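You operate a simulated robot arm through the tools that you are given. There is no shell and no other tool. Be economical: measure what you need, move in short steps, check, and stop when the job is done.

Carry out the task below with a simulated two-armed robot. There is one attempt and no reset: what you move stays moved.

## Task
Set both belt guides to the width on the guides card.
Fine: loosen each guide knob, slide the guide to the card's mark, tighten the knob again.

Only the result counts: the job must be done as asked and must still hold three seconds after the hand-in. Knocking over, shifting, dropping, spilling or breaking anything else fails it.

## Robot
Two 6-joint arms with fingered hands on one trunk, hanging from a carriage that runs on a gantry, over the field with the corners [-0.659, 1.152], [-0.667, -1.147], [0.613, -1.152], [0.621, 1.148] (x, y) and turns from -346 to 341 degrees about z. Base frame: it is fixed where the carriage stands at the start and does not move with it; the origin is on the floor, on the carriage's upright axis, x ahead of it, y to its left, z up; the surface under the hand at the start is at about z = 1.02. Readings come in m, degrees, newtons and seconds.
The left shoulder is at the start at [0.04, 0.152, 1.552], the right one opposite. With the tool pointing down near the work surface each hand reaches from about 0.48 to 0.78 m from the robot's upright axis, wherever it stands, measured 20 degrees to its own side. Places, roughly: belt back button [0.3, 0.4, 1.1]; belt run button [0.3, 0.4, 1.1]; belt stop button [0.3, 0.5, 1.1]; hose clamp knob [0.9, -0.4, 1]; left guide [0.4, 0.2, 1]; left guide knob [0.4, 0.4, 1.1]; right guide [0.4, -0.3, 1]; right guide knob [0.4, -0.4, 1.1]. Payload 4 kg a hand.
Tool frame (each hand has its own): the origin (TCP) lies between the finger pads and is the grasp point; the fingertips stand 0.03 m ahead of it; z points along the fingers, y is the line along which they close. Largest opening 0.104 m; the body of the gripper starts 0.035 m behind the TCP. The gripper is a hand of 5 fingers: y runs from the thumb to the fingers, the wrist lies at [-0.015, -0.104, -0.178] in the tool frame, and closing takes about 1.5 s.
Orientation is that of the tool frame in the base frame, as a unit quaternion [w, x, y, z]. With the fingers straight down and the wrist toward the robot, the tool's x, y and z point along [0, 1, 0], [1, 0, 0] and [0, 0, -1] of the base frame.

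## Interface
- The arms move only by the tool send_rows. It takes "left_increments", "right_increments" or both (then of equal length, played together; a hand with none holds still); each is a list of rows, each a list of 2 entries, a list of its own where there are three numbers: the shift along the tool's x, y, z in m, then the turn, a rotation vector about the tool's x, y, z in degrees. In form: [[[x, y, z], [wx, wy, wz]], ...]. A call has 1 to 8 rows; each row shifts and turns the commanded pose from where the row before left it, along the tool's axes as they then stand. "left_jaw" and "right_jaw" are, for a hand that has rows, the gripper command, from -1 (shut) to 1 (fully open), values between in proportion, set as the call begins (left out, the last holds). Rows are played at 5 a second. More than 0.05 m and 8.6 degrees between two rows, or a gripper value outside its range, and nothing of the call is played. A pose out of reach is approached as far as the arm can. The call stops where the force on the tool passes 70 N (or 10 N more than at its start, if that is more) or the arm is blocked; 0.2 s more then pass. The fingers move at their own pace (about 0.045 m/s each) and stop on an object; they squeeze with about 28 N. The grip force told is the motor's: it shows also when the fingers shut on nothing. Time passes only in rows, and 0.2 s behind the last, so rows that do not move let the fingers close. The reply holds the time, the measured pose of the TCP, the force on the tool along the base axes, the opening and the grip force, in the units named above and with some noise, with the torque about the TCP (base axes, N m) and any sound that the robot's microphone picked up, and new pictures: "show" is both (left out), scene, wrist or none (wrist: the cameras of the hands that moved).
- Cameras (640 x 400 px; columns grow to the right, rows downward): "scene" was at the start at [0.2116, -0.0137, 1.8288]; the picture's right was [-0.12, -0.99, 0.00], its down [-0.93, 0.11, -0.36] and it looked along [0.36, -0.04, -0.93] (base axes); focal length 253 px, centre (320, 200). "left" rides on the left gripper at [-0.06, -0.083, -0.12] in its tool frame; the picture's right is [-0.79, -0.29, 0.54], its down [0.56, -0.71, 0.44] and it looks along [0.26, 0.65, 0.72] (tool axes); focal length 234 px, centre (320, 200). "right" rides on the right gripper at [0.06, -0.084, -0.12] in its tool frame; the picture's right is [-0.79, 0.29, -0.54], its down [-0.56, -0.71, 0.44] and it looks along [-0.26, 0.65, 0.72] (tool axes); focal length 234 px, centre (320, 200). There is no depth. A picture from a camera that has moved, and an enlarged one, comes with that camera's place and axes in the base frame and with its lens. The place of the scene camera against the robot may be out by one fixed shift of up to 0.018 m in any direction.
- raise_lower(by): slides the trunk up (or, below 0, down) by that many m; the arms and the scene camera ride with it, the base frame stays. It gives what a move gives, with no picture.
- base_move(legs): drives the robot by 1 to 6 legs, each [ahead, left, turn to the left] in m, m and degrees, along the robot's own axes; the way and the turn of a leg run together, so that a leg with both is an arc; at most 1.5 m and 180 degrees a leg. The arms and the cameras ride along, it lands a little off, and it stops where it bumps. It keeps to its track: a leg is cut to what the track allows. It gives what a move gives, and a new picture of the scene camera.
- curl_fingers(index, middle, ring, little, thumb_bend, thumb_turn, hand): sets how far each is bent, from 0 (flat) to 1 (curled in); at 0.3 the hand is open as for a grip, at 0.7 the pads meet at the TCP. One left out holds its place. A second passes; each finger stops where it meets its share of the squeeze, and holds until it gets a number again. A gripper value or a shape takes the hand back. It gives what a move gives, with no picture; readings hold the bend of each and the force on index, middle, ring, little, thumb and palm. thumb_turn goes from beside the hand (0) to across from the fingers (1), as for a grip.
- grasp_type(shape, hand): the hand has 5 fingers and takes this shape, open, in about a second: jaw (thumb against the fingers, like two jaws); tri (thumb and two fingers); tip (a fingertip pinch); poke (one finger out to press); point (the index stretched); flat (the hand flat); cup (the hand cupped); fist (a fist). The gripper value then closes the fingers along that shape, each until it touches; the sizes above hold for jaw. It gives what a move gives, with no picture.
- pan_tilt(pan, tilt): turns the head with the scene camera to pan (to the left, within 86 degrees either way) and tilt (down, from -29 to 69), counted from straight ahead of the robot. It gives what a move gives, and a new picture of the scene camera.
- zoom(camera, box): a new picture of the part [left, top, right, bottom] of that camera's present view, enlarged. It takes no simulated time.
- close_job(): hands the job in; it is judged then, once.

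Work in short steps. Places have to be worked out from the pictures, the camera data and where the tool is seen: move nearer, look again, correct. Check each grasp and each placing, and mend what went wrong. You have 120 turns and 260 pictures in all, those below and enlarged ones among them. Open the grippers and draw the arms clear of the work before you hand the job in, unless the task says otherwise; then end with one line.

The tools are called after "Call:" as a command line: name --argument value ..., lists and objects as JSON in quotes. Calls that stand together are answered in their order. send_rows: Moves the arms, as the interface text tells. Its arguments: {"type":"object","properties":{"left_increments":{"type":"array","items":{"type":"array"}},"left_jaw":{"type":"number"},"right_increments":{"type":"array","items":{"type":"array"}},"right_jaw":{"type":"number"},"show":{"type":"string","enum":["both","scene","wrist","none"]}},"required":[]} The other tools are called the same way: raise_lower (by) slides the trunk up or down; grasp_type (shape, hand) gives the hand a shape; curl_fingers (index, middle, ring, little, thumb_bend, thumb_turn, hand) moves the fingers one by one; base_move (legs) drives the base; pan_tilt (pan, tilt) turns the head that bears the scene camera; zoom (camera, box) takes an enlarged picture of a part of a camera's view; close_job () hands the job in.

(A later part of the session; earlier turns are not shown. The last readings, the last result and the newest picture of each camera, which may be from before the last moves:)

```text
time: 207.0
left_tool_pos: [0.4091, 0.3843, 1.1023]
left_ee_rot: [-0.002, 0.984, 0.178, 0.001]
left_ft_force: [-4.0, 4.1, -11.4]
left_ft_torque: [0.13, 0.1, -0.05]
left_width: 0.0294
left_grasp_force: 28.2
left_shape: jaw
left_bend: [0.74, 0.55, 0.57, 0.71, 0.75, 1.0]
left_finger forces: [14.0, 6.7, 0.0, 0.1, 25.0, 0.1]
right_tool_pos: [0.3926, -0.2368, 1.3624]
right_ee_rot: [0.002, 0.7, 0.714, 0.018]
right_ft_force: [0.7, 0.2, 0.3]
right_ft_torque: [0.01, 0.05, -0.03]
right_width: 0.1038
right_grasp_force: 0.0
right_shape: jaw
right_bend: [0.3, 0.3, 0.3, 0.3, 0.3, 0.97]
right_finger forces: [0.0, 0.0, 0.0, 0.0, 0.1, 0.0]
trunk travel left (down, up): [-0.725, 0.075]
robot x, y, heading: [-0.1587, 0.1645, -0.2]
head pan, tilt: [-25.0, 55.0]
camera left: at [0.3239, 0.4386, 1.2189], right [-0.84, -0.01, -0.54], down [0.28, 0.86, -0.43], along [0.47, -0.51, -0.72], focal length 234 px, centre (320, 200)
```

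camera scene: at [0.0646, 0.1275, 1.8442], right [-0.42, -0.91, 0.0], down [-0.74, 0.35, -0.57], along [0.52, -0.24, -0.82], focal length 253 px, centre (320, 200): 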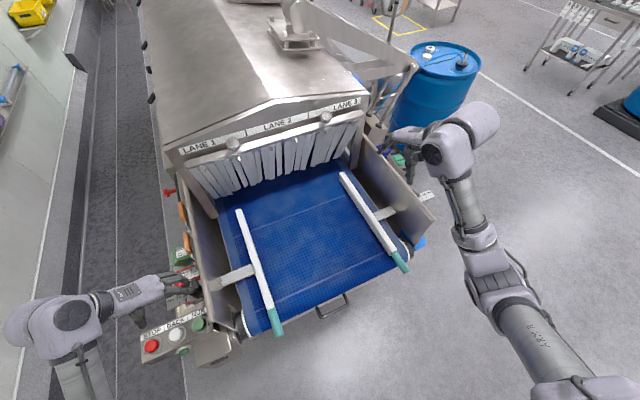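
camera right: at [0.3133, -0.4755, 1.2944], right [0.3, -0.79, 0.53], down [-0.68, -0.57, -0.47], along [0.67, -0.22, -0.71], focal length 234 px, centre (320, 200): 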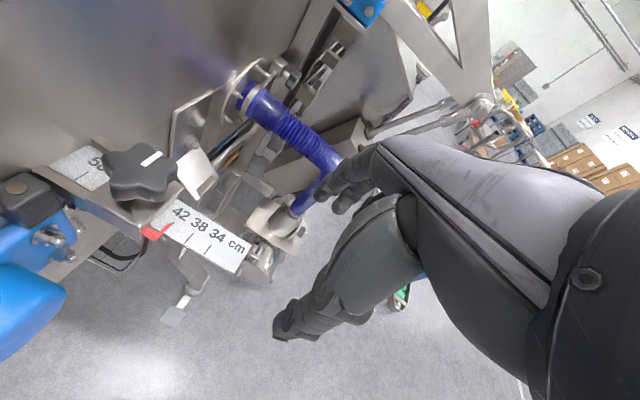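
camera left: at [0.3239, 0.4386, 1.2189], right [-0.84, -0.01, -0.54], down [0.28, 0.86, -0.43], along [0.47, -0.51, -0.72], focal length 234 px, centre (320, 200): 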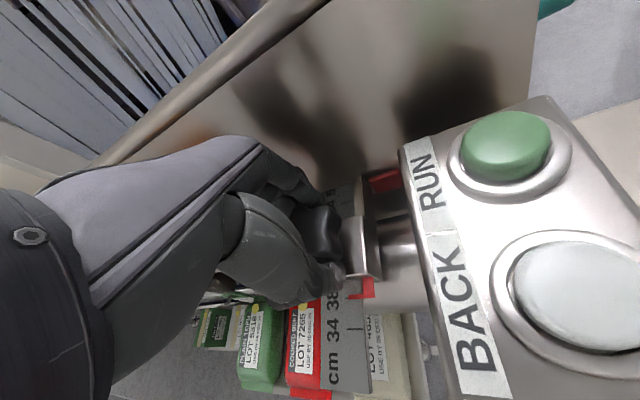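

Low torque and the same hold: it follows now. I continue anticlockwise through ~96° more (ending near yaw CCW 16°... wall permitting), in two calls.

Call:
send_rows --left_increments '[[[0, 0, 0], [0, 0, -8]], [[0, 0, 0], [0, 0, -8]], [[0, 0, 0], [0, 0, -8]], [[0, 0, 0], [0, 0, -8]], [[0, 0, 0], [0, 0, -8]], [[0, 0, 0], [0, 0, -8]], [[0, 0, 0], [0, 0, 0]]]' --show "none"

Call:
send_rows --left_increments '[[[0, 0, 0], [0, 0, -8]], [[0, 0, 0], [0, 0, -8]], [[0, 0, 0], [0, 0, -8]], [[0, 0, 0], [0, 0, -8]], [[0, 0, 0], [0, 0, -8]], [[0, 0, 0], [0, 0, 0]]]' --show "wrist"

```text
time: 208.6
left_tool_pos: [0.4102, 0.3807, 1.1005]
left_ee_rot: [-0.001, 0.826, 0.563, 0.0]
left_ft_force: [-14.3, -4.9, -7.8]
left_ft_torque: [-0.03, 0.32, -0.1]
left_width: 0.0295
left_grasp_force: 28.1
left_shape: jaw
left_bend: [0.74, 0.56, 0.57, 0.71, 0.75, 0.99]
left_finger forces: [14.0, 4.8, 0.0, 0.0, 26.4, 0.0]
right_tool_pos: [0.3911, -0.2368, 1.3628]
right_ee_rot: [0.0, 0.699, 0.715, 0.017]
right_ft_force: [-0.6, 0.8, -0.1]
right_ft_torque: [0.03, 0.01, -0.02]
right_width: 0.1036
right_grasp_force: 0.2
right_shape: jaw
right_bend: [0.3, 0.3, 0.3, 0.3, 0.3, 0.97]
right_finger forces: [0.1, 0.1, 0.1, 0.0, 0.0, 0.1]
trunk travel left (down, up): [-0.725, 0.075]
robot x, y, heading: [-0.1569, 0.1642, 0.0]
head pan, tilt: [-25.0, 55.0]
```

```text
time: 210.0
left_tool_pos: [0.4111, 0.3779, 1.0989]
left_ee_rot: [0.002, 0.584, 0.812, -0.001]
left_ft_force: [-12.1, -17.7, -6.0]
left_ft_torque: [-0.26, 0.36, -0.06]
left_width: 0.0294
left_grasp_force: 27.6
left_shape: jaw
left_bend: [0.74, 0.58, 0.57, 0.71, 0.75, 0.99]
left_finger forces: [12.8, 3.9, 0.1, 0.0, 28.8, 0.0]
right_tool_pos: [0.3912, -0.2378, 1.3634]
right_ee_rot: [0.001, 0.699, 0.715, 0.018]
right_ft_force: [0.2, -0.7, 1.0]
right_ft_torque: [0.01, 0.02, -0.01]
right_width: 0.1036
right_grasp_force: 0.1
right_shape: jaw
right_bend: [0.3, 0.3, 0.3, 0.3, 0.3, 0.97]
right_finger forces: [0.0, 0.0, 0.0, 0.0, 0.0, 0.0]
trunk travel left (down, up): [-0.725, 0.075]
robot x, y, heading: [-0.154, 0.1625, -0.1]
head pan, tilt: [-25.0, 55.0]
camera left: at [0.3499, 0.2949, 1.2182], right [-0.02, -0.84, -0.54], down [-0.85, 0.3, -0.44], along [0.53, 0.45, -0.72], focal length 234 px, centre (320, 200)
```

left: 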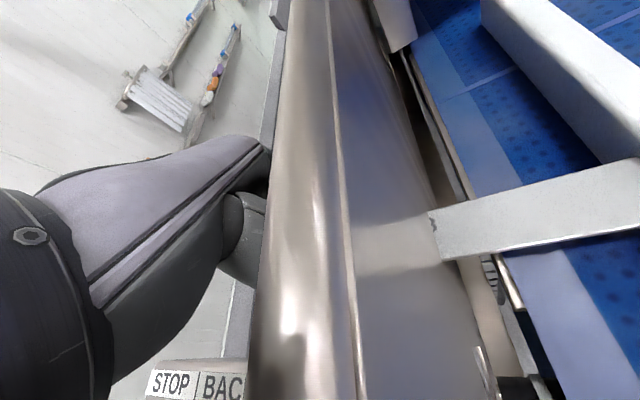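

Turned 112° with low torque. To be surely loose I do a second stroke: open, swing back 40°, regrip, and turn 48° more.

Call:
send_rows --left_increments '[[[0, 0, 0], [0, 0, 0]], [[0, 0, 0], [0, 0, 0]], [[0, 0, 0], [0, 0, 0]], [[0, 0, 0], [0, 0, 8.5]], [[0, 0, 0], [0, 0, 8.5]], [[0, 0, 0], [0, 0, 8.5]], [[0, 0, 0], [0, 0, 8.5]], [[0, 0, 0], [0, 0, 8.5]]]' --left_jaw 0.5 --show "none"

Call:
send_rows --left_increments '[[[0, 0, 0], [0, 0, 8.5]], [[0, 0, 0], [0, 0, 0]], [[0, 0, 0], [0, 0, 0]], [[0, 0, 0], [0, 0, 0]], [[0, 0, 0], [0, 0, 0]], [[0, 0, 0], [0, 0, 0]], [[0, 0, 0], [0, 0, 0]], [[0, 0, 0], [0, 0, 0]]]' --left_jaw -1 --show "wrist"

Call:
send_rows --left_increments '[[[0, 0, 0], [0, 0, -8]], [[0, 0, 0], [0, 0, -8]], [[0, 0, 0], [0, 0, -8]], [[0, 0, 0], [0, 0, -8]], [[0, 0, 0], [0, 0, -8]], [[0, 0, 0], [0, 0, -8]], [[0, 0, 0], [0, 0, 0]]]' --show "none"

```text
time: 211.8
left_tool_pos: [0.413, 0.382, 1.1016]
left_ee_rot: [0.001, 0.84, 0.543, 0.002]
left_ft_force: [-0.3, -0.4, 0.3]
left_ft_torque: [-0.03, 0.03, -0.03]
left_width: 0.0777
left_grasp_force: 0.0
left_shape: jaw
left_bend: [0.27, 0.36, 0.33, 0.31, 0.54, 0.98]
left_finger forces: [0.1, 0.1, 0.0, 0.0, 0.1, 0.1]
right_tool_pos: [0.3935, -0.2362, 1.3642]
right_ee_rot: [0.001, 0.699, 0.715, 0.018]
right_ft_force: [0.6, -0.7, -0.5]
right_ft_torque: [0.0, -0.01, -0.01]
right_width: 0.1038
right_grasp_force: 0.1
right_shape: jaw
right_bend: [0.3, 0.3, 0.3, 0.3, 0.3, 0.97]
right_finger forces: [0.1, 0.0, 0.1, 0.0, 0.0, 0.1]
trunk travel left (down, up): [-0.725, 0.075]
robot x, y, heading: [-0.1603, 0.1657, 0.1]
head pan, tilt: [-25.0, 55.0]
```

```text
time: 213.6
left_tool_pos: [0.4112, 0.3826, 1.0996]
left_ee_rot: [0.0, 0.877, 0.481, 0.001]
left_ft_force: [-1.4, 3.4, -16.4]
left_ft_torque: [0.11, 0.04, 0.07]
left_width: 0.0296
left_grasp_force: 27.8
left_shape: jaw
left_bend: [0.74, 0.58, 0.58, 0.71, 0.76, 1.0]
left_finger forces: [14.6, 7.8, 0.0, 0.1, 26.0, 0.0]
right_tool_pos: [0.3924, -0.236, 1.3629]
right_ee_rot: [0.002, 0.699, 0.715, 0.018]
right_ft_force: [0.1, 0.2, -0.2]
right_ft_torque: [-0.02, 0.0, 0.03]
right_width: 0.1038
right_grasp_force: 0.0
right_shape: jaw
right_bend: [0.3, 0.3, 0.3, 0.3, 0.3, 0.97]
right_finger forces: [0.0, 0.0, 0.0, 0.1, 0.0, 0.0]
trunk travel left (down, up): [-0.725, 0.075]
robot x, y, heading: [-0.1582, 0.167, -0.1]
head pan, tilt: [-25.0, 55.0]
camera left: at [0.3074, 0.3758, 1.2187], right [-0.67, -0.51, -0.54], down [-0.3, 0.85, -0.43], along [0.68, -0.13, -0.72], focal length 234 px, centre (320, 200)
```

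left: 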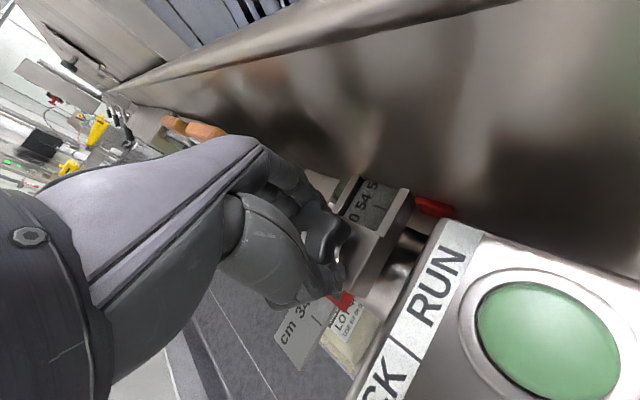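

```text
time: 215.2
left_tool_pos: [0.4085, 0.3791, 1.1004]
left_ee_rot: [0.001, 0.605, 0.796, -0.001]
left_ft_force: [-10.6, -6.7, -14.4]
left_ft_torque: [-0.11, 0.21, -0.09]
left_width: 0.0292
left_grasp_force: 27.6
left_shape: jaw
left_bend: [0.74, 0.59, 0.58, 0.71, 0.75, 1.0]
left_finger forces: [12.8, 5.7, 0.0, 0.0, 29.5, 0.0]
right_tool_pos: [0.3913, -0.2373, 1.3631]
right_ee_rot: [0.002, 0.699, 0.715, 0.018]
right_ft_force: [-0.5, 0.2, 1.2]
right_ft_torque: [-0.03, 0.0, -0.03]
right_width: 0.1039
right_grasp_force: 0.1
right_shape: jaw
right_bend: [0.3, 0.3, 0.3, 0.3, 0.3, 0.97]
right_finger forces: [0.0, 0.1, 0.1, 0.0, 0.0, 0.0]
trunk travel left (down, up): [-0.725, 0.075]
robot x, y, heading: [-0.1557, 0.1664, 0.1]
head pan, tilt: [-25.0, 55.0]
```

Knob loosened ~160°. I release, lift well above the wall, then drive back and right to bring the left hand inside the left handle.

Call:
send_rows --left_increments '[[[0, 0, 0], [0, 0, 0]], [[0, 0, 0], [0, 0, 0]], [[0, 0, 0], [0, 0, 0]], [[0, 0, -0.05], [0, 0, 0]], [[0, 0, -0.05], [0, 0, 8]], [[0, 0, -0.05], [0, 0, 8]], [[0, 0, -0.05], [0, 0, 0]], [[0, 0, 0], [0, 0, 0]]]' --left_jaw 0.6 --show "none"

Call:
base_move --legs '[[-0.2, 0, 0], [0, -0.25, 0]]'

Call:
send_rows --left_increments '[[[0, 0, 0.05], [0, 0, 0]], [[0, 0, 0.05], [0, 0, 0]], [[0, 0, 0.05], [0, 0, 0]], [[0, 0, 0], [0, 0, 0]], [[0, 0, 0], [0, 0, 0]], [[0, 0, 0], [0, 0, 0]]]' --left_jaw -1 --show "wrist"

Call:
pan_tilt --pan 30 --tilt 55

```text
time: 217.0
left_tool_pos: [0.411, 0.3815, 1.3029]
left_ee_rot: [0.001, 0.711, 0.703, 0.002]
left_ft_force: [0.3, 0.4, -0.7]
left_ft_torque: [0.01, 0.01, -0.02]
left_width: 0.0828
left_grasp_force: 0.0
left_shape: jaw
left_bend: [0.27, 0.34, 0.32, 0.31, 0.5, 0.98]
left_finger forces: [0.0, 0.1, 0.0, 0.1, 0.1, 0.1]
right_tool_pos: [0.3947, -0.2361, 1.3643]
right_ee_rot: [0.002, 0.699, 0.715, 0.018]
right_ft_force: [-0.2, -0.4, 0.1]
right_ft_torque: [-0.01, 0.03, 0.0]
right_width: 0.104
right_grasp_force: 0.2
right_shape: jaw
right_bend: [0.3, 0.3, 0.3, 0.3, 0.3, 0.97]
right_finger forces: [0.1, 0.0, 0.1, 0.0, 0.1, 0.0]
trunk travel left (down, up): [-0.725, 0.075]
robot x, y, heading: [-0.1581, 0.163, -0.1]
head pan, tilt: [-25.0, 55.0]
```

```text
time: 220.0
left_tool_pos: [0.2108, 0.1306, 1.3026]
left_ee_rot: [0.0, 0.712, 0.702, 0.002]
left_ft_force: [0.7, 0.0, -0.1]
left_ft_torque: [0.02, 0.02, -0.01]
left_width: 0.0833
left_grasp_force: 0.1
left_shape: jaw
left_bend: [0.27, 0.34, 0.32, 0.31, 0.5, 0.98]
left_finger forces: [0.1, 0.0, 0.1, 0.0, 0.0, 0.0]
right_tool_pos: [0.1896, -0.4867, 1.3642]
right_ee_rot: [0.002, 0.701, 0.713, 0.018]
right_ft_force: [0.1, -0.1, -0.3]
right_ft_torque: [0.03, 0.03, 0.01]
right_width: 0.1034
right_grasp_force: 0.0
right_shape: jaw
right_bend: [0.3, 0.3, 0.3, 0.3, 0.3, 0.97]
right_finger forces: [0.0, 0.1, 0.0, 0.1, 0.1, 0.1]
trunk travel left (down, up): [-0.725, 0.075]
robot x, y, heading: [-0.3581, -0.0843, -0.2]
head pan, tilt: [-25.0, 55.0]
camera scene: at [-0.1376, -0.1214, 1.8442], right [-0.43, -0.9, 0.0], down [-0.74, 0.35, -0.57], along [0.52, -0.25, -0.82], focal length 253 px, centre (320, 200)
```

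scene: 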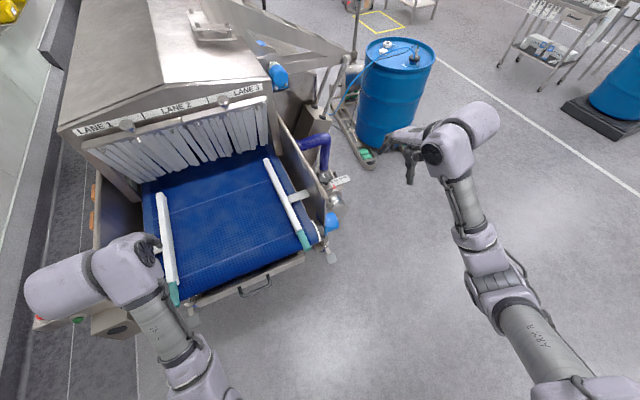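

```text
time: 221.4
left_tool_pos: [0.209, 0.1309, 1.1528]
left_ee_rot: [0.001, 0.712, 0.702, 0.002]
left_ft_force: [-0.7, 0.9, -0.1]
left_ft_torque: [0.02, -0.01, -0.02]
left_width: 0.0001
left_grasp_force: 27.8
left_shape: jaw
left_bend: [0.7, 0.7, 0.7, 0.55, 0.46, 1.0]
left_finger forces: [0.0, 0.0, 0.0, 0.0, 0.0, 0.1]
right_tool_pos: [0.1902, -0.4864, 1.3641]
right_ee_rot: [0.001, 0.701, 0.713, 0.018]
right_ft_force: [-0.3, 0.2, -0.4]
right_ft_torque: [0.0, 0.03, 0.0]
right_width: 0.104
right_grasp_force: 0.1
right_shape: jaw
right_bend: [0.3, 0.3, 0.3, 0.3, 0.3, 0.97]
right_finger forces: [0.0, 0.0, 0.0, 0.1, 0.1, 0.1]
trunk travel left (down, up): [-0.725, 0.075]
robot x, y, heading: [-0.3579, -0.0829, -0.2]
head pan, tilt: [-25.0, 55.0]
camera left: at [0.1234, 0.0709, 1.2707], right [-0.3, -0.78, -0.55], down [-0.7, 0.57, -0.44], along [0.65, 0.25, -0.71], focal length 234 px, centre (320, 200)
```

left: 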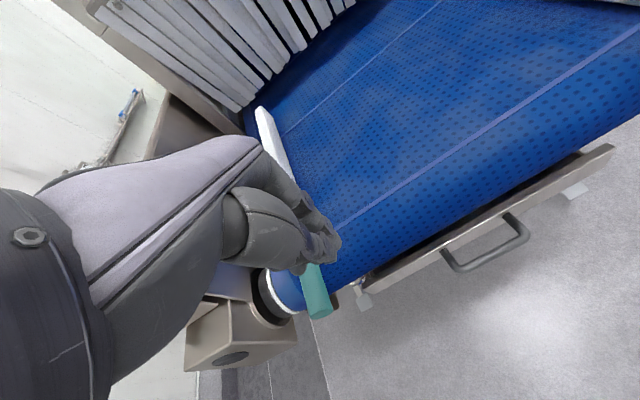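

```text
time: 222.6
left_tool_pos: [0.2087, 0.1313, 1.1528]
left_ee_rot: [0.0, 0.712, 0.702, 0.001]
left_ft_force: [-0.4, 0.1, 0.6]
left_ft_torque: [0.03, 0.01, -0.01]
left_width: 0.0003
left_grasp_force: 27.3
left_shape: jaw
left_bend: [0.7, 0.7, 0.7, 0.55, 0.46, 1.0]
left_finger forces: [0.1, 0.0, 0.0, 0.1, 0.0, 0.1]
right_tool_pos: [0.1897, -0.4866, 1.3635]
right_ee_rot: [0.002, 0.701, 0.713, 0.018]
right_ft_force: [-0.1, 0.3, -0.1]
right_ft_torque: [0.02, -0.02, 0.0]
right_width: 0.1036
right_grasp_force: 0.1
right_shape: jaw
right_bend: [0.3, 0.3, 0.3, 0.3, 0.3, 0.97]
right_finger forces: [0.0, 0.0, 0.0, 0.0, 0.1, 0.0]
trunk travel left (down, up): [-0.725, 0.075]
robot x, y, heading: [-0.3596, -0.0836, -0.3]
head pan, tilt: [30.0, 55.0]
camera scene: at [-0.14, -0.0549, 1.8442], right [0.49, -0.87, 0.0], down [-0.71, -0.4, -0.57], along [0.5, 0.28, -0.82], focal length 253 px, centre (320, 200)
```

scene: 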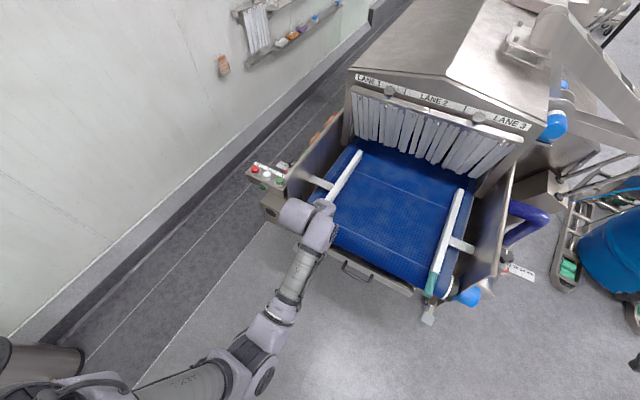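

The left handle is at about y≈0.19. I shift 15 mm inward, lower to z≈1.068 and check the ruler view.

Call:
send_rows --left_increments '[[[-0.015, 0.003, 0], [0, 0, 0]], [[0, 0, 0.03], [0, 0, 0]], [[0, 0, 0.03], [0, 0, 0]], [[0, 0, 0.025], [0, 0, 0]], [[0, 0, 0], [0, 0, 0]]]' --show "wrist"

Call:
zoom --camera "scene" --box '[258, 148, 308, 180]'

```text
time: 223.8
left_tool_pos: [0.2156, 0.117, 1.0679]
left_ee_rot: [0.001, 0.712, 0.702, 0.001]
left_ft_force: [0.8, -0.1, -0.4]
left_ft_torque: [0.01, -0.03, 0.0]
left_width: 0.0
left_grasp_force: 28.0
left_shape: jaw
left_bend: [0.7, 0.7, 0.7, 0.55, 0.46, 1.0]
left_finger forces: [0.0, 0.0, 0.0, 0.0, 0.0, 0.0]
right_tool_pos: [0.1904, -0.4864, 1.3629]
right_ee_rot: [0.002, 0.701, 0.713, 0.018]
right_ft_force: [0.6, 0.3, 0.0]
right_ft_torque: [0.0, 0.01, 0.01]
right_width: 0.1035
right_grasp_force: 0.0
right_shape: jaw
right_bend: [0.3, 0.3, 0.3, 0.3, 0.3, 0.97]
right_finger forces: [0.1, 0.0, 0.0, 0.0, 0.1, 0.1]
trunk travel left (down, up): [-0.725, 0.075]
robot x, y, heading: [-0.3615, -0.0817, -0.7]
head pan, tilt: [30.0, 55.0]
camera left: at [0.1292, 0.0567, 1.1862], right [-0.3, -0.78, -0.54], down [-0.7, 0.57, -0.44], along [0.65, 0.25, -0.72], focal length 234 px, centre (320, 200)
```

left: 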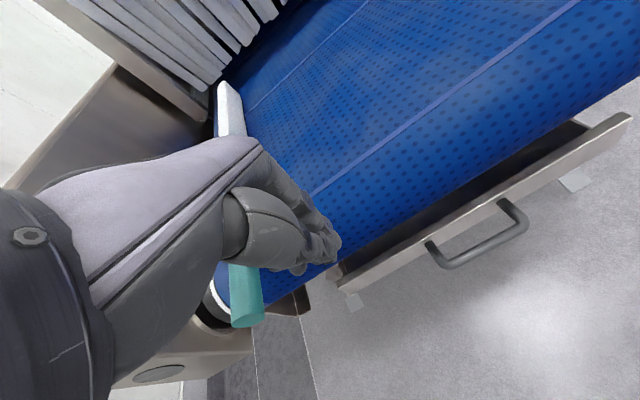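

```text
12.50 times, centred on (283, 164) of scene
camera zoom: at [-0.1401, -0.0548, 1.8442], right [0.49, -0.87, 0.0], down [-0.71, -0.41, -0.57], along [0.5, 0.28, -0.82], focal length 3158 px, centre (782, 650)
```

zoom: 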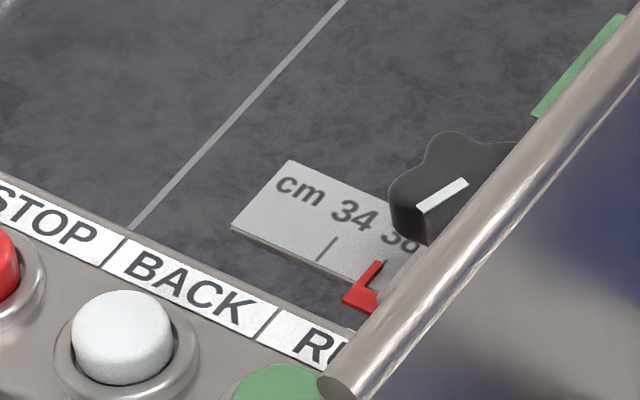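

Pointer reads ~38, and the ruler is readable from here. Need ~20 mm outward. I push +y in steps to contact.

Call:
send_rows --left_increments '[[[0.01, 0, 0], [0, 0, 0]], [[0.008, 0, 0], [0, 0, 0]], [[0.008, 0, 0], [0, 0, 0]], [[0.006, 0, 0], [0, 0, 0]], [[0, 0, 0], [0, 0, 0]]]' --show "wrist"

Call:
zoom --camera "scene" --box '[258, 148, 308, 180]'

```text
time: 225.0
left_tool_pos: [0.2147, 0.1485, 1.0692]
left_ee_rot: [0.0, 0.712, 0.702, 0.002]
left_ft_force: [0.5, -1.0, 0.6]
left_ft_torque: [0.02, 0.01, 0.0]
left_width: 0.0
left_grasp_force: 27.9
left_shape: jaw
left_bend: [0.7, 0.7, 0.7, 0.56, 0.46, 1.0]
left_finger forces: [0.0, 0.0, 0.0, 0.6, 0.0, 0.0]
right_tool_pos: [0.1893, -0.4873, 1.3639]
right_ee_rot: [0.002, 0.7, 0.714, 0.018]
right_ft_force: [0.2, 0.8, 0.6]
right_ft_torque: [0.02, 0.01, -0.01]
right_width: 0.1034
right_grasp_force: 0.1
right_shape: jaw
right_bend: [0.3, 0.3, 0.3, 0.3, 0.3, 0.97]
right_finger forces: [0.0, 0.1, 0.0, 0.1, 0.0, 0.0]
trunk travel left (down, up): [-0.725, 0.075]
robot x, y, heading: [-0.3591, -0.0849, -0.3]
head pan, tilt: [30.0, 55.0]
camera left: at [0.1297, 0.0887, 1.1866], right [-0.3, -0.78, -0.55], down [-0.7, 0.57, -0.44], along [0.65, 0.25, -0.72], focal length 234 px, centre (320, 200)
```

left: 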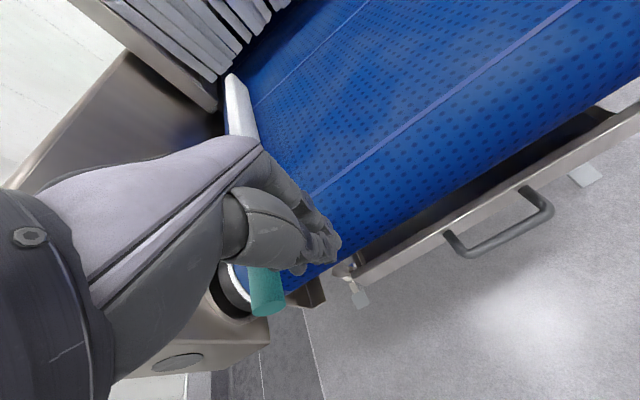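

```text
12.50 times, centred on (283, 164) of scene
camera zoom: at [-0.1401, -0.0548, 1.8442], right [0.49, -0.87, 0.0], down [-0.71, -0.41, -0.57], along [0.5, 0.28, -0.82], focal length 3158 px, centre (782, 650)
```

zoom: 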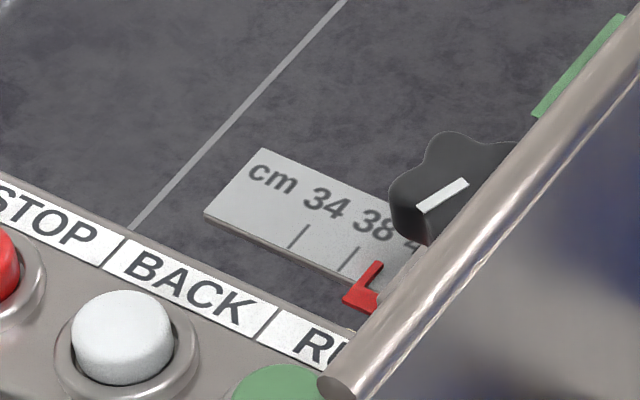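

It slides. Pointer now ≈40; 10 mm remain. I push 9 mm.

Call:
send_rows --left_increments '[[[0.005, 0, 0], [0, 0, 0]], [[0.004, 0, 0], [0, 0, 0]], [[0, 0, 0], [0, 0, 0]], [[0, 0, 0], [0, 0, 0]]]' --show "none"

Call:
zoom --camera "scene" --box '[268, 153, 298, 173]'

```text
time: 226.0
left_tool_pos: [0.2151, 0.158, 1.068]
left_ee_rot: [0.0, 0.712, 0.702, 0.001]
left_ft_force: [-0.2, -0.6, 0.2]
left_ft_torque: [0.01, -0.01, 0.04]
left_width: 0.0
left_grasp_force: 27.7
left_shape: jaw
left_bend: [0.7, 0.7, 0.7, 0.56, 0.46, 1.0]
left_finger forces: [0.0, 0.0, 0.0, 0.5, 0.0, 0.1]
right_tool_pos: [0.1898, -0.4868, 1.3634]
right_ee_rot: [0.002, 0.701, 0.713, 0.017]
right_ft_force: [-0.9, 0.9, 0.6]
right_ft_torque: [-0.01, 0.0, -0.02]
right_width: 0.1037
right_grasp_force: 0.0
right_shape: jaw
right_bend: [0.3, 0.3, 0.3, 0.3, 0.3, 0.97]
right_finger forces: [0.1, 0.0, 0.0, 0.1, 0.1, 0.0]
trunk travel left (down, up): [-0.725, 0.075]
robot x, y, heading: [-0.3557, -0.0855, -0.5]
head pan, tilt: [30.0, 55.0]
```

```text
16.00 times, centred on (283, 163) of scene
camera zoom: at [-0.1401, -0.0548, 1.8442], right [0.49, -0.87, 0.0], down [-0.71, -0.41, -0.57], along [0.5, 0.28, -0.82], focal length 4043 px, centre (912, 792)
```

zoom: 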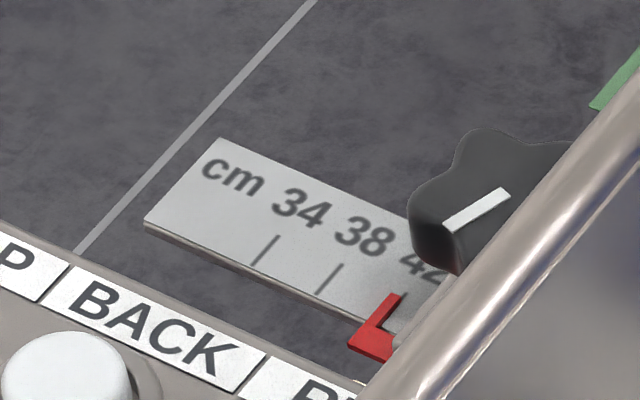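

Pointer is ~2 mm short of the 42 tick. I push 2 mm more.

Call:
send_rows --left_increments '[[[0.002, 0, 0], [0, 0, 0]], [[0, 0, 0], [0, 0, 0]], [[0, 0, 0], [0, 0, 0]]]' --show "none"

Call:
zoom --camera "scene" --box '[268, 153, 298, 173]'

```text
time: 226.8
left_tool_pos: [0.2151, 0.1583, 1.0679]
left_ee_rot: [0.001, 0.712, 0.702, 0.002]
left_ft_force: [-0.7, -3.5, 0.9]
left_ft_torque: [0.01, -0.01, -0.02]
left_width: 0.0
left_grasp_force: 27.4
left_shape: jaw
left_bend: [0.7, 0.7, 0.7, 0.56, 0.46, 1.0]
left_finger forces: [0.1, 0.0, 0.1, 3.3, 0.1, 0.0]
right_tool_pos: [0.1905, -0.4871, 1.363]
right_ee_rot: [0.001, 0.701, 0.713, 0.017]
right_ft_force: [0.4, -0.1, -0.5]
right_ft_torque: [-0.04, 0.0, -0.01]
right_width: 0.1036
right_grasp_force: 0.1
right_shape: jaw
right_bend: [0.3, 0.3, 0.3, 0.3, 0.3, 0.97]
right_finger forces: [0.0, 0.0, 0.1, 0.1, 0.0, 0.0]
trunk travel left (down, up): [-0.725, 0.075]
robot x, y, heading: [-0.3588, -0.0865, -0.5]
head pan, tilt: [30.0, 55.0]
```

```text
16.00 times, centred on (283, 163) of scene
camera zoom: at [-0.14, -0.055, 1.8442], right [0.49, -0.87, 0.0], down [-0.71, -0.41, -0.57], along [0.5, 0.28, -0.82], focal length 4043 px, centre (912, 792)
```

zoom: 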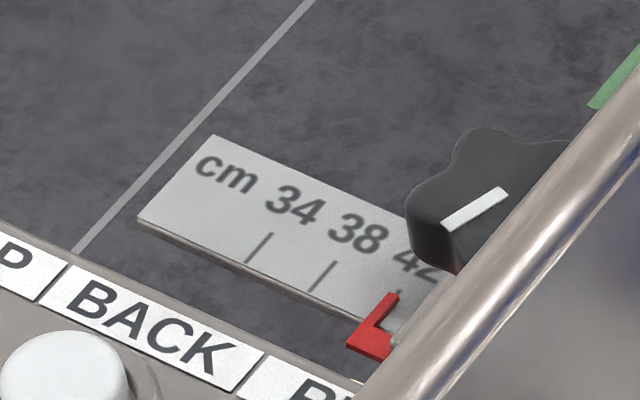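

Within about 0.7 mm of the tick. I nudge 1 mm and recheck.

Call:
send_rows --left_increments '[[[0.001, 0, 0], [0, 0, 0]], [[0, 0, 0], [0, 0, 0]], [[0, 0, 0], [0, 0, 0]]]' --show "none"

Call:
zoom --camera "scene" --box '[268, 153, 298, 173]'

```text
time: 227.6
left_tool_pos: [0.2158, 0.1592, 1.0681]
left_ee_rot: [0.0, 0.713, 0.702, 0.002]
left_ft_force: [1.6, -2.8, 2.7]
left_ft_torque: [0.04, 0.02, -0.01]
left_width: 0.0
left_grasp_force: 28.1
left_shape: jaw
left_bend: [0.7, 0.7, 0.7, 0.57, 0.46, 1.0]
left_finger forces: [0.0, 0.0, 0.0, 4.6, 0.0, 0.0]
right_tool_pos: [0.1903, -0.4866, 1.3644]
right_ee_rot: [0.001, 0.7, 0.714, 0.018]
right_ft_force: [0.2, -0.1, 0.9]
right_ft_torque: [-0.01, -0.03, 0.01]
right_width: 0.1036
right_grasp_force: 0.1
right_shape: jaw
right_bend: [0.3, 0.3, 0.3, 0.3, 0.3, 0.97]
right_finger forces: [0.1, 0.0, 0.1, 0.0, 0.0, 0.0]
trunk travel left (down, up): [-0.725, 0.075]
robot x, y, heading: [-0.3568, -0.0821, -0.8]
head pan, tilt: [30.0, 55.0]
```

```text
16.00 times, centred on (283, 163) of scene
camera zoom: at [-0.14, -0.055, 1.8442], right [0.49, -0.87, 0.0], down [-0.71, -0.41, -0.57], along [0.5, 0.28, -0.82], focal length 4043 px, centre (912, 792)
```

zoom: 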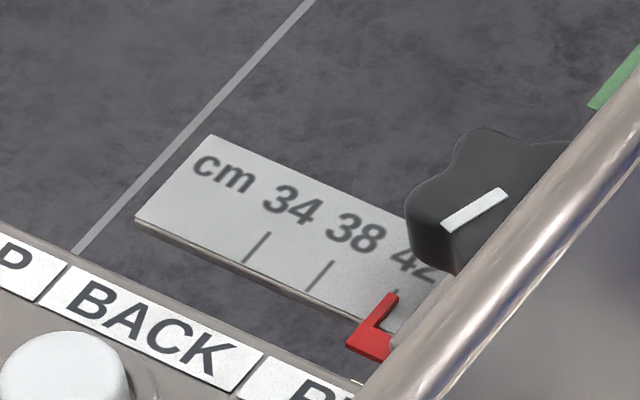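

The 42 tick is aligned with the pointer. I withdraw inward and up, then drive back over the left knob.

Call:
send_rows --left_increments '[[[-0.02, 0, 0], [0, 0, 0]], [[-0.02, 0, -0.02], [0, 0, 0]], [[0, 0, -0.05], [0, 0, 0]], [[0, 0, -0.05], [0, 0, 0]], [[0, 0, -0.05], [0, 0, 0]], [[0, 0, -0.05], [0, 0, 0]], [[0, 0, -0.02], [0, 0, 0]], [[0, 0, 0], [0, 0, 0]]]' --show "none"

Call:
base_move --legs '[[0, 0.26, 0.6], [0.2, 0, 0]]'

Call:
send_rows --left_increments '[[[0, 0, 0.03], [0, 0, 0]], [[0, 0, 0.03], [0, 0, 0]], [[0, 0, 0.03], [0, 0, 0]], [[0, 0, 0], [0, 0, 0]], [[0, 0, 0], [0, 0, 0]]]' --left_jaw 0.5 --show "wrist"

```text
time: 229.4
left_tool_pos: [0.2163, 0.1171, 1.3082]
left_ee_rot: [0.001, 0.712, 0.702, 0.001]
left_ft_force: [-0.5, -0.6, -0.9]
left_ft_torque: [0.0, -0.04, 0.01]
left_width: 0.0
left_grasp_force: 28.4
left_shape: jaw
left_bend: [0.7, 0.7, 0.7, 0.56, 0.46, 1.0]
left_finger forces: [0.1, 0.0, 0.0, 0.0, 0.1, 0.1]
right_tool_pos: [0.1888, -0.4867, 1.3627]
right_ee_rot: [0.002, 0.701, 0.713, 0.018]
right_ft_force: [0.3, 0.0, 0.1]
right_ft_torque: [-0.03, -0.02, 0.04]
right_width: 0.104
right_grasp_force: 0.0
right_shape: jaw
right_bend: [0.3, 0.3, 0.3, 0.3, 0.3, 0.97]
right_finger forces: [0.0, 0.1, 0.0, 0.1, 0.1, 0.0]
trunk travel left (down, up): [-0.725, 0.075]
robot x, y, heading: [-0.3556, -0.0798, -0.6]
head pan, tilt: [30.0, 55.0]
```

```text
time: 232.5
left_tool_pos: [0.4123, 0.3793, 1.3074]
left_ee_rot: [0.001, 0.709, 0.705, 0.002]
left_ft_force: [-0.1, 0.2, 0.3]
left_ft_torque: [-0.02, -0.01, 0.02]
left_width: 0.0
left_grasp_force: 28.0
left_shape: jaw
left_bend: [0.7, 0.7, 0.7, 0.56, 0.46, 1.0]
left_finger forces: [0.0, 0.0, 0.0, 0.1, 0.0, 0.0]
right_tool_pos: [0.3909, -0.2254, 1.363]
right_ee_rot: [0.002, 0.697, 0.717, 0.018]
right_ft_force: [-0.3, -0.2, 0.3]
right_ft_torque: [-0.05, 0.0, 0.02]
right_width: 0.1035
right_grasp_force: 0.0
right_shape: jaw
right_bend: [0.3, 0.3, 0.3, 0.3, 0.3, 0.97]
right_finger forces: [0.0, 0.0, 0.0, 0.1, 0.0, 0.0]
trunk travel left (down, up): [-0.725, 0.075]
robot x, y, heading: [-0.1629, 0.1762, 0.1]
head pan, tilt: [30.0, 55.0]
camera scene: at [0.0585, 0.2035, 1.8442], right [0.5, -0.86, 0.0], down [-0.71, -0.41, -0.57], along [0.5, 0.29, -0.82], focal length 253 px, centre (320, 200)
```

scene: 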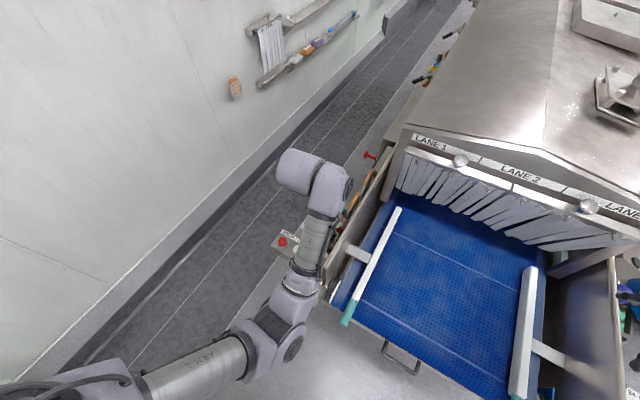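

```text
time: 233.7
left_tool_pos: [0.4142, 0.3803, 1.2171]
left_ee_rot: [0.001, 0.709, 0.705, 0.003]
left_ft_force: [0.2, -1.0, 0.0]
left_ft_torque: [-0.02, 0.01, -0.05]
left_width: 0.0779
left_grasp_force: 0.0
left_shape: jaw
left_bend: [0.27, 0.36, 0.33, 0.31, 0.54, 0.98]
left_finger forces: [0.1, 0.0, 0.0, 0.0, 0.0, 0.1]
right_tool_pos: [0.3917, -0.2247, 1.3633]
right_ee_rot: [0.002, 0.698, 0.716, 0.017]
right_ft_force: [0.1, 0.3, 0.0]
right_ft_torque: [0.01, -0.04, -0.03]
right_width: 0.104
right_grasp_force: 0.1
right_shape: jaw
right_bend: [0.3, 0.3, 0.3, 0.3, 0.3, 0.97]
right_finger forces: [0.0, 0.0, 0.0, 0.1, 0.2, 0.1]
trunk travel left (down, up): [-0.725, 0.075]
robot x, y, heading: [-0.1618, 0.1743, -0.1]
head pan, tilt: [30.0, 55.0]
camera left: at [0.3303, 0.3197, 1.3351], right [-0.29, -0.79, -0.55], down [-0.7, 0.56, -0.44], along [0.65, 0.26, -0.72], focal length 234 px, centre (320, 200)
```

left: 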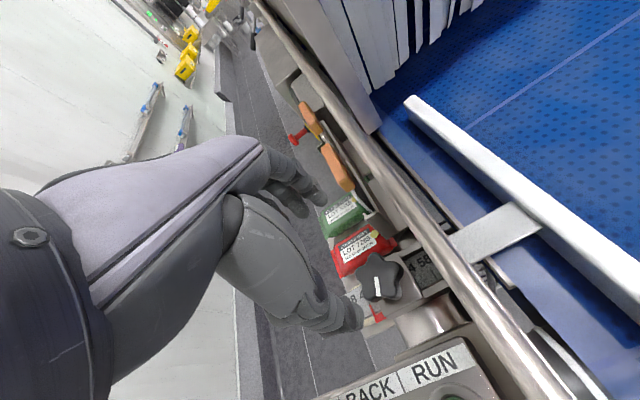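

TCP is right over the knob (0.413, 0.382). I descend to 1.10, grasp, and turn clockwise 24° to test.

Call:
send_rows --left_increments '[[[0, 0, 0.04], [0, 0, 0]], [[0, 0, 0.04], [0, 0, 0]], [[0, 0, 0.025], [0, 0, 0]], [[0, 0, 0.011], [0, 0, 0]], [[0, 0, 0], [0, 0, 0]]]' --show "none"

Call:
send_rows --left_increments '[[[0, 0, 0], [0, 0, 0]], [[0, 0, 0], [0, 0, 0]], [[0, 0, 0], [0, 0, 0]], [[0, 0, 0], [0, 0, 0]], [[0, 0, 0], [0, 0, 0]], [[0, 0, 0], [0, 0, 0]], [[0, 0, 0], [0, 0, 0]]]' --left_jaw -1 --show "none"

Call:
send_rows --left_increments '[[[0, 0, 0], [0, 0, 8]], [[0, 0, 0], [0, 0, 8]], [[0, 0, 0], [0, 0, 8]], [[0, 0, 0], [0, 0, 0]]]' --show "wrist"

```text
time: 234.9
left_tool_pos: [0.4138, 0.3803, 1.101]
left_ee_rot: [0.001, 0.709, 0.705, 0.001]
left_ft_force: [-0.5, -0.3, 0.7]
left_ft_torque: [-0.01, -0.01, -0.01]
left_width: 0.078
left_grasp_force: 0.1
left_shape: jaw
left_bend: [0.27, 0.36, 0.33, 0.31, 0.54, 0.98]
left_finger forces: [0.1, 0.0, 0.0, 0.0, 0.0, 0.0]
right_tool_pos: [0.3921, -0.225, 1.3638]
right_ee_rot: [0.002, 0.697, 0.716, 0.018]
right_ft_force: [0.0, -0.1, 0.3]
right_ft_torque: [-0.01, 0.0, 0.01]
right_width: 0.1035
right_grasp_force: 0.0
right_shape: jaw
right_bend: [0.3, 0.3, 0.3, 0.3, 0.3, 0.97]
right_finger forces: [0.0, 0.0, 0.1, 0.0, 0.0, 0.1]
trunk travel left (down, up): [-0.725, 0.075]
robot x, y, heading: [-0.1619, 0.1757, 0.1]
head pan, tilt: [30.0, 55.0]
```

```text
time: 236.5
left_tool_pos: [0.4116, 0.3805, 1.099]
left_ee_rot: [0.0, 0.709, 0.705, 0.0]
left_ft_force: [-2.7, 0.9, -12.2]
left_ft_torque: [0.04, 0.02, -0.05]
left_width: 0.029
left_grasp_force: 27.8
left_shape: jaw
left_bend: [0.74, 0.62, 0.64, 0.71, 0.75, 1.0]
left_finger forces: [13.9, 7.0, 0.0, 0.0, 24.5, 0.0]
right_tool_pos: [0.3901, -0.2256, 1.3641]
right_ee_rot: [0.001, 0.698, 0.716, 0.017]
right_ft_force: [-0.3, -0.8, -0.6]
right_ft_torque: [-0.02, 0.0, 0.02]
right_width: 0.1038
right_grasp_force: 0.0
right_shape: jaw
right_bend: [0.3, 0.3, 0.3, 0.3, 0.3, 0.97]
right_finger forces: [0.0, 0.1, 0.0, 0.0, 0.0, 0.1]
trunk travel left (down, up): [-0.725, 0.075]
robot x, y, heading: [-0.1605, 0.1751, -0.1]
head pan, tilt: [30.0, 55.0]
```

```text
time: 237.5
left_tool_pos: [0.4127, 0.3816, 1.0987]
left_ee_rot: [-0.001, 0.841, 0.542, 0.001]
left_ft_force: [2.4, 3.6, -24.1]
left_ft_torque: [0.06, 0.02, 0.01]
left_width: 0.0283
left_grasp_force: 28.3
left_shape: jaw
left_bend: [0.74, 0.62, 0.64, 0.71, 0.75, 1.0]
left_finger forces: [17.2, 9.7, 0.1, 0.1, 25.8, 0.0]
right_tool_pos: [0.3913, -0.226, 1.363]
right_ee_rot: [0.001, 0.698, 0.716, 0.017]
right_ft_force: [-0.2, 0.8, 0.6]
right_ft_torque: [0.02, -0.03, -0.02]
right_width: 0.1037
right_grasp_force: 0.0
right_shape: jaw
right_bend: [0.3, 0.3, 0.3, 0.3, 0.3, 0.97]
right_finger forces: [0.0, 0.0, 0.0, 0.0, 0.0, 0.0]
trunk travel left (down, up): [-0.725, 0.075]
robot x, y, heading: [-0.1561, 0.1711, 0.3]
head pan, tilt: [30.0, 55.0]
camera left: at [0.3111, 0.3598, 1.2183], right [-0.59, -0.6, -0.54], down [-0.41, 0.8, -0.43], along [0.7, -0.03, -0.72], focal length 234 px, centre (320, 200)
```

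left: 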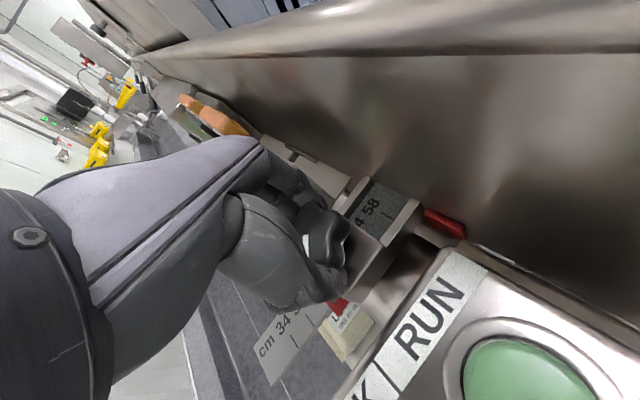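

Turning with low torque. I continue clockwise another ~72°.

Call:
send_rows --left_increments '[[[0, 0, 0], [0, 0, 8]], [[0, 0, 0], [0, 0, 8]], [[0, 0, 0], [0, 0, 8]], [[0, 0, 0], [0, 0, 8]], [[0, 0, 0], [0, 0, 8]], [[0, 0, 0], [0, 0, 0]]]' --show "none"

Call:
send_rows --left_increments '[[[0, 0, 0], [0, 0, 8]], [[0, 0, 0], [0, 0, 8]], [[0, 0, 0], [0, 0, 8]], [[0, 0, 0], [0, 0, 0]]]' --show "wrist"

Call:
zoom --camera "left" --box '[220, 130, 440, 350]'

```text
time: 238.9
left_tool_pos: [0.4125, 0.3801, 1.0994]
left_ee_rot: [0.0, 0.975, 0.222, 0.002]
left_ft_force: [11.2, 5.0, -31.3]
left_ft_torque: [0.09, -0.09, 0.06]
left_width: 0.0274
left_grasp_force: 28.1
left_shape: jaw
left_bend: [0.74, 0.62, 0.64, 0.71, 0.75, 1.0]
left_finger forces: [17.6, 11.9, 0.0, 0.0, 28.1, 0.0]
right_tool_pos: [0.3913, -0.2261, 1.3622]
right_ee_rot: [0.002, 0.698, 0.716, 0.018]
right_ft_force: [-0.4, 0.4, 0.3]
right_ft_torque: [0.0, 0.02, 0.0]
right_width: 0.1036
right_grasp_force: 0.0
right_shape: jaw
right_bend: [0.3, 0.3, 0.3, 0.3, 0.3, 0.97]
right_finger forces: [0.0, 0.0, 0.0, 0.0, 0.1, 0.0]
trunk travel left (down, up): [-0.725, 0.075]
robot x, y, heading: [-0.1621, 0.1772, 0.2]
head pan, tilt: [30.0, 55.0]
```

```text
time: 239.9
left_tool_pos: [0.413, 0.3801, 1.1006]
left_ee_rot: [0.0, 1.0, 0.014, 0.002]
left_ft_force: [14.0, 4.7, -34.9]
left_ft_torque: [0.16, -0.16, 0.05]
left_width: 0.0269
left_grasp_force: 28.3
left_shape: jaw
left_bend: [0.74, 0.62, 0.64, 0.71, 0.75, 1.0]
left_finger forces: [15.8, 12.6, 0.1, 0.0, 30.1, 0.0]
right_tool_pos: [0.3918, -0.2262, 1.3627]
right_ee_rot: [0.002, 0.697, 0.717, 0.018]
right_ft_force: [0.5, 0.7, 0.0]
right_ft_torque: [-0.04, -0.02, -0.03]
right_width: 0.1036
right_grasp_force: 0.0
right_shape: jaw
right_bend: [0.3, 0.3, 0.3, 0.3, 0.3, 0.97]
right_finger forces: [0.0, 0.1, 0.0, 0.1, 0.0, 0.0]
trunk travel left (down, up): [-0.725, 0.075]
robot x, y, heading: [-0.1607, 0.1752, 0.4]
head pan, tilt: [30.0, 55.0]
camera left: at [0.35, 0.4611, 1.2192], right [-0.8, 0.27, -0.54], down [0.54, 0.72, -0.43], along [0.28, -0.64, -0.72], focal length 234 px, centre (320, 200)
```

left: 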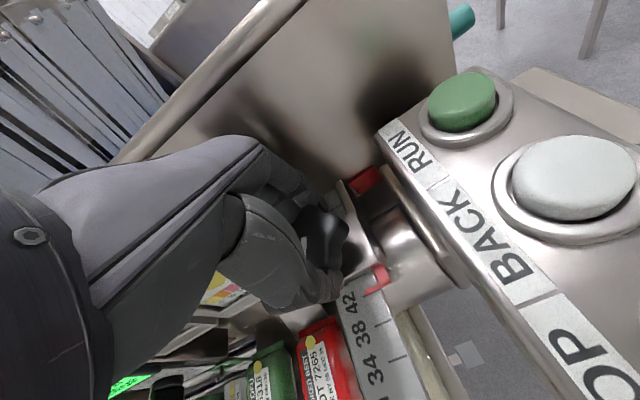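

```text
1.82 times, centred on (330, 240) of left
camera zoom: at [0.35, 0.4611, 1.2192], right [-0.8, 0.27, -0.54], down [0.54, 0.72, -0.43], along [0.28, -0.64, -0.72], focal length 426 px, centre (302, 127)
```

zoom: 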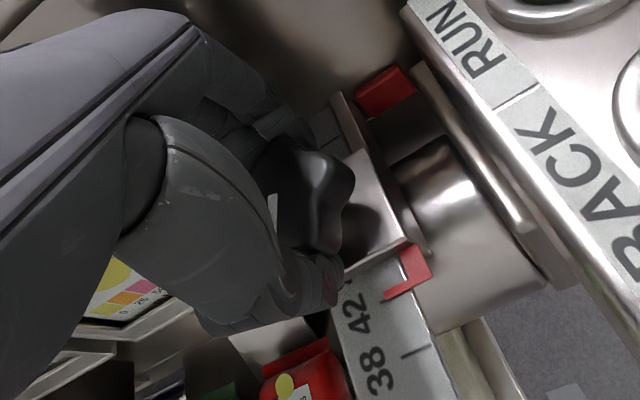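

Turned 88° and pointer still at 42. Second stroke: open, swing back ~93°, regrip.

Call:
send_rows --left_increments '[[[0, 0, 0], [0, 0, 0]], [[0, 0, 0], [0, 0, 0]], [[0, 0, 0], [0, 0, 0]], [[0, 0, 0], [0, 0, -8.5]], [[0, 0, 0], [0, 0, -8.5]], [[0, 0, 0], [0, 0, -8.5]], [[0, 0, 0], [0, 0, -8.5]], [[0, 0, 0], [0, 0, -8.5]]]' --left_jaw 0.5 --show "none"

Call:
send_rows --left_increments '[[[0, 0, 0], [0, 0, -8.5]], [[0, 0, 0], [0, 0, -8.5]], [[0, 0, 0], [0, 0, -8.5]], [[0, 0, 0], [0, 0, -8.5]], [[0, 0, 0], [0, 0, -8.5]], [[0, 0, 0], [0, 0, -8.5]], [[0, 0, 0], [0, 0, 0]]]' --show "none"

Call:
send_rows --left_increments '[[[0, 0, 0], [0, 0, 0]], [[0, 0, 0], [0, 0, 0]], [[0, 0, 0], [0, 0, 0]], [[0, 0, 0], [0, 0, 0]], [[0, 0, 0], [0, 0, 0]], [[0, 0, 0], [0, 0, 0]], [[0, 0, 0], [0, 0, 0]]]' --left_jaw -1 --show "none"

```text
time: 241.3
left_tool_pos: [0.4018, 0.3676, 1.0978]
left_ee_rot: [0.007, 0.978, 0.21, -0.011]
left_ft_force: [-28.7, -9.0, 12.8]
left_ft_torque: [-0.82, -0.62, -2.28]
left_width: 0.0733
left_grasp_force: 0.0
left_shape: jaw
left_bend: [0.27, 0.41, 0.33, 0.3, 0.54, 0.98]
left_finger forces: [2.0, 18.6, 0.0, 54.8, 0.0, 0.0]
right_tool_pos: [0.3883, -0.2278, 1.3622]
right_ee_rot: [0.0, 0.698, 0.716, 0.016]
right_ft_force: [0.4, -1.0, 0.9]
right_ft_torque: [0.0, -0.03, 0.06]
right_width: 0.1037
right_grasp_force: 0.1
right_shape: jaw
right_bend: [0.3, 0.3, 0.3, 0.3, 0.3, 0.97]
right_finger forces: [0.0, 0.0, 0.0, 0.0, 0.1, 0.0]
trunk travel left (down, up): [-0.725, 0.075]
robot x, y, heading: [-0.1614, 0.1734, 0.0]
head pan, tilt: [30.0, 55.0]
stopped in row 7 (left hand): the force on the tool passed its limit at 76 N (the readings are from after the stop); the commanded pose is now the measured one
```

```text
time: 241.8
left_tool_pos: [0.3962, 0.3613, 1.0954]
left_ee_rot: [0.011, 0.961, 0.274, -0.019]
left_ft_force: [-28.1, -6.1, 13.3]
left_ft_torque: [-1.11, -0.41, -3.67]
left_width: 0.0699
left_grasp_force: 0.0
left_shape: jaw
left_bend: [0.72, 0.45, 0.33, 0.29, 0.54, 0.98]
left_finger forces: [25.8, 23.6, 0.0, 94.7, 0.0, 0.1]
right_tool_pos: [0.3857, -0.2285, 1.3613]
right_ee_rot: [0.0, 0.697, 0.717, 0.017]
right_ft_force: [-0.6, -0.1, -0.1]
right_ft_torque: [-0.01, -0.05, 0.0]
right_width: 0.104
right_grasp_force: 0.2
right_shape: jaw
right_bend: [0.3, 0.3, 0.3, 0.3, 0.3, 0.97]
right_finger forces: [0.1, 0.0, 0.0, 0.0, 0.0, 0.0]
trunk travel left (down, up): [-0.725, 0.075]
robot x, y, heading: [-0.1636, 0.1728, 0.1]
head pan, tilt: [30.0, 55.0]
stopped in row 2 (left hand): the force on the tool passed its limit at 76 N (the readings are from after the stop); the commanded pose is now the measured one
```

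```text
time: 243.4
left_tool_pos: [0.3961, 0.3643, 1.0953]
left_ee_rot: [0.008, 0.96, 0.278, -0.019]
left_ft_force: [-23.2, -3.5, -14.4]
left_ft_torque: [0.09, 0.82, -0.23]
left_width: 0.0006
left_grasp_force: 28.2
left_shape: jaw
left_bend: [0.74, 0.72, 0.64, 0.46, 0.64, 0.92]
left_finger forces: [0.0, 6.1, 4.0, 0.0, 30.6, 0.0]
right_tool_pos: [0.386, -0.2266, 1.3616]
right_ee_rot: [0.001, 0.698, 0.716, 0.017]
right_ft_force: [-0.7, 0.8, 0.3]
right_ft_torque: [0.03, 0.02, 0.04]
right_width: 0.1035
right_grasp_force: 0.1
right_shape: jaw
right_bend: [0.3, 0.3, 0.3, 0.3, 0.3, 0.97]
right_finger forces: [0.0, 0.0, 0.1, 0.0, 0.0, 0.0]
trunk travel left (down, up): [-0.725, 0.075]
robot x, y, heading: [-0.1584, 0.1732, 0.2]
head pan, tilt: [30.0, 55.0]
```

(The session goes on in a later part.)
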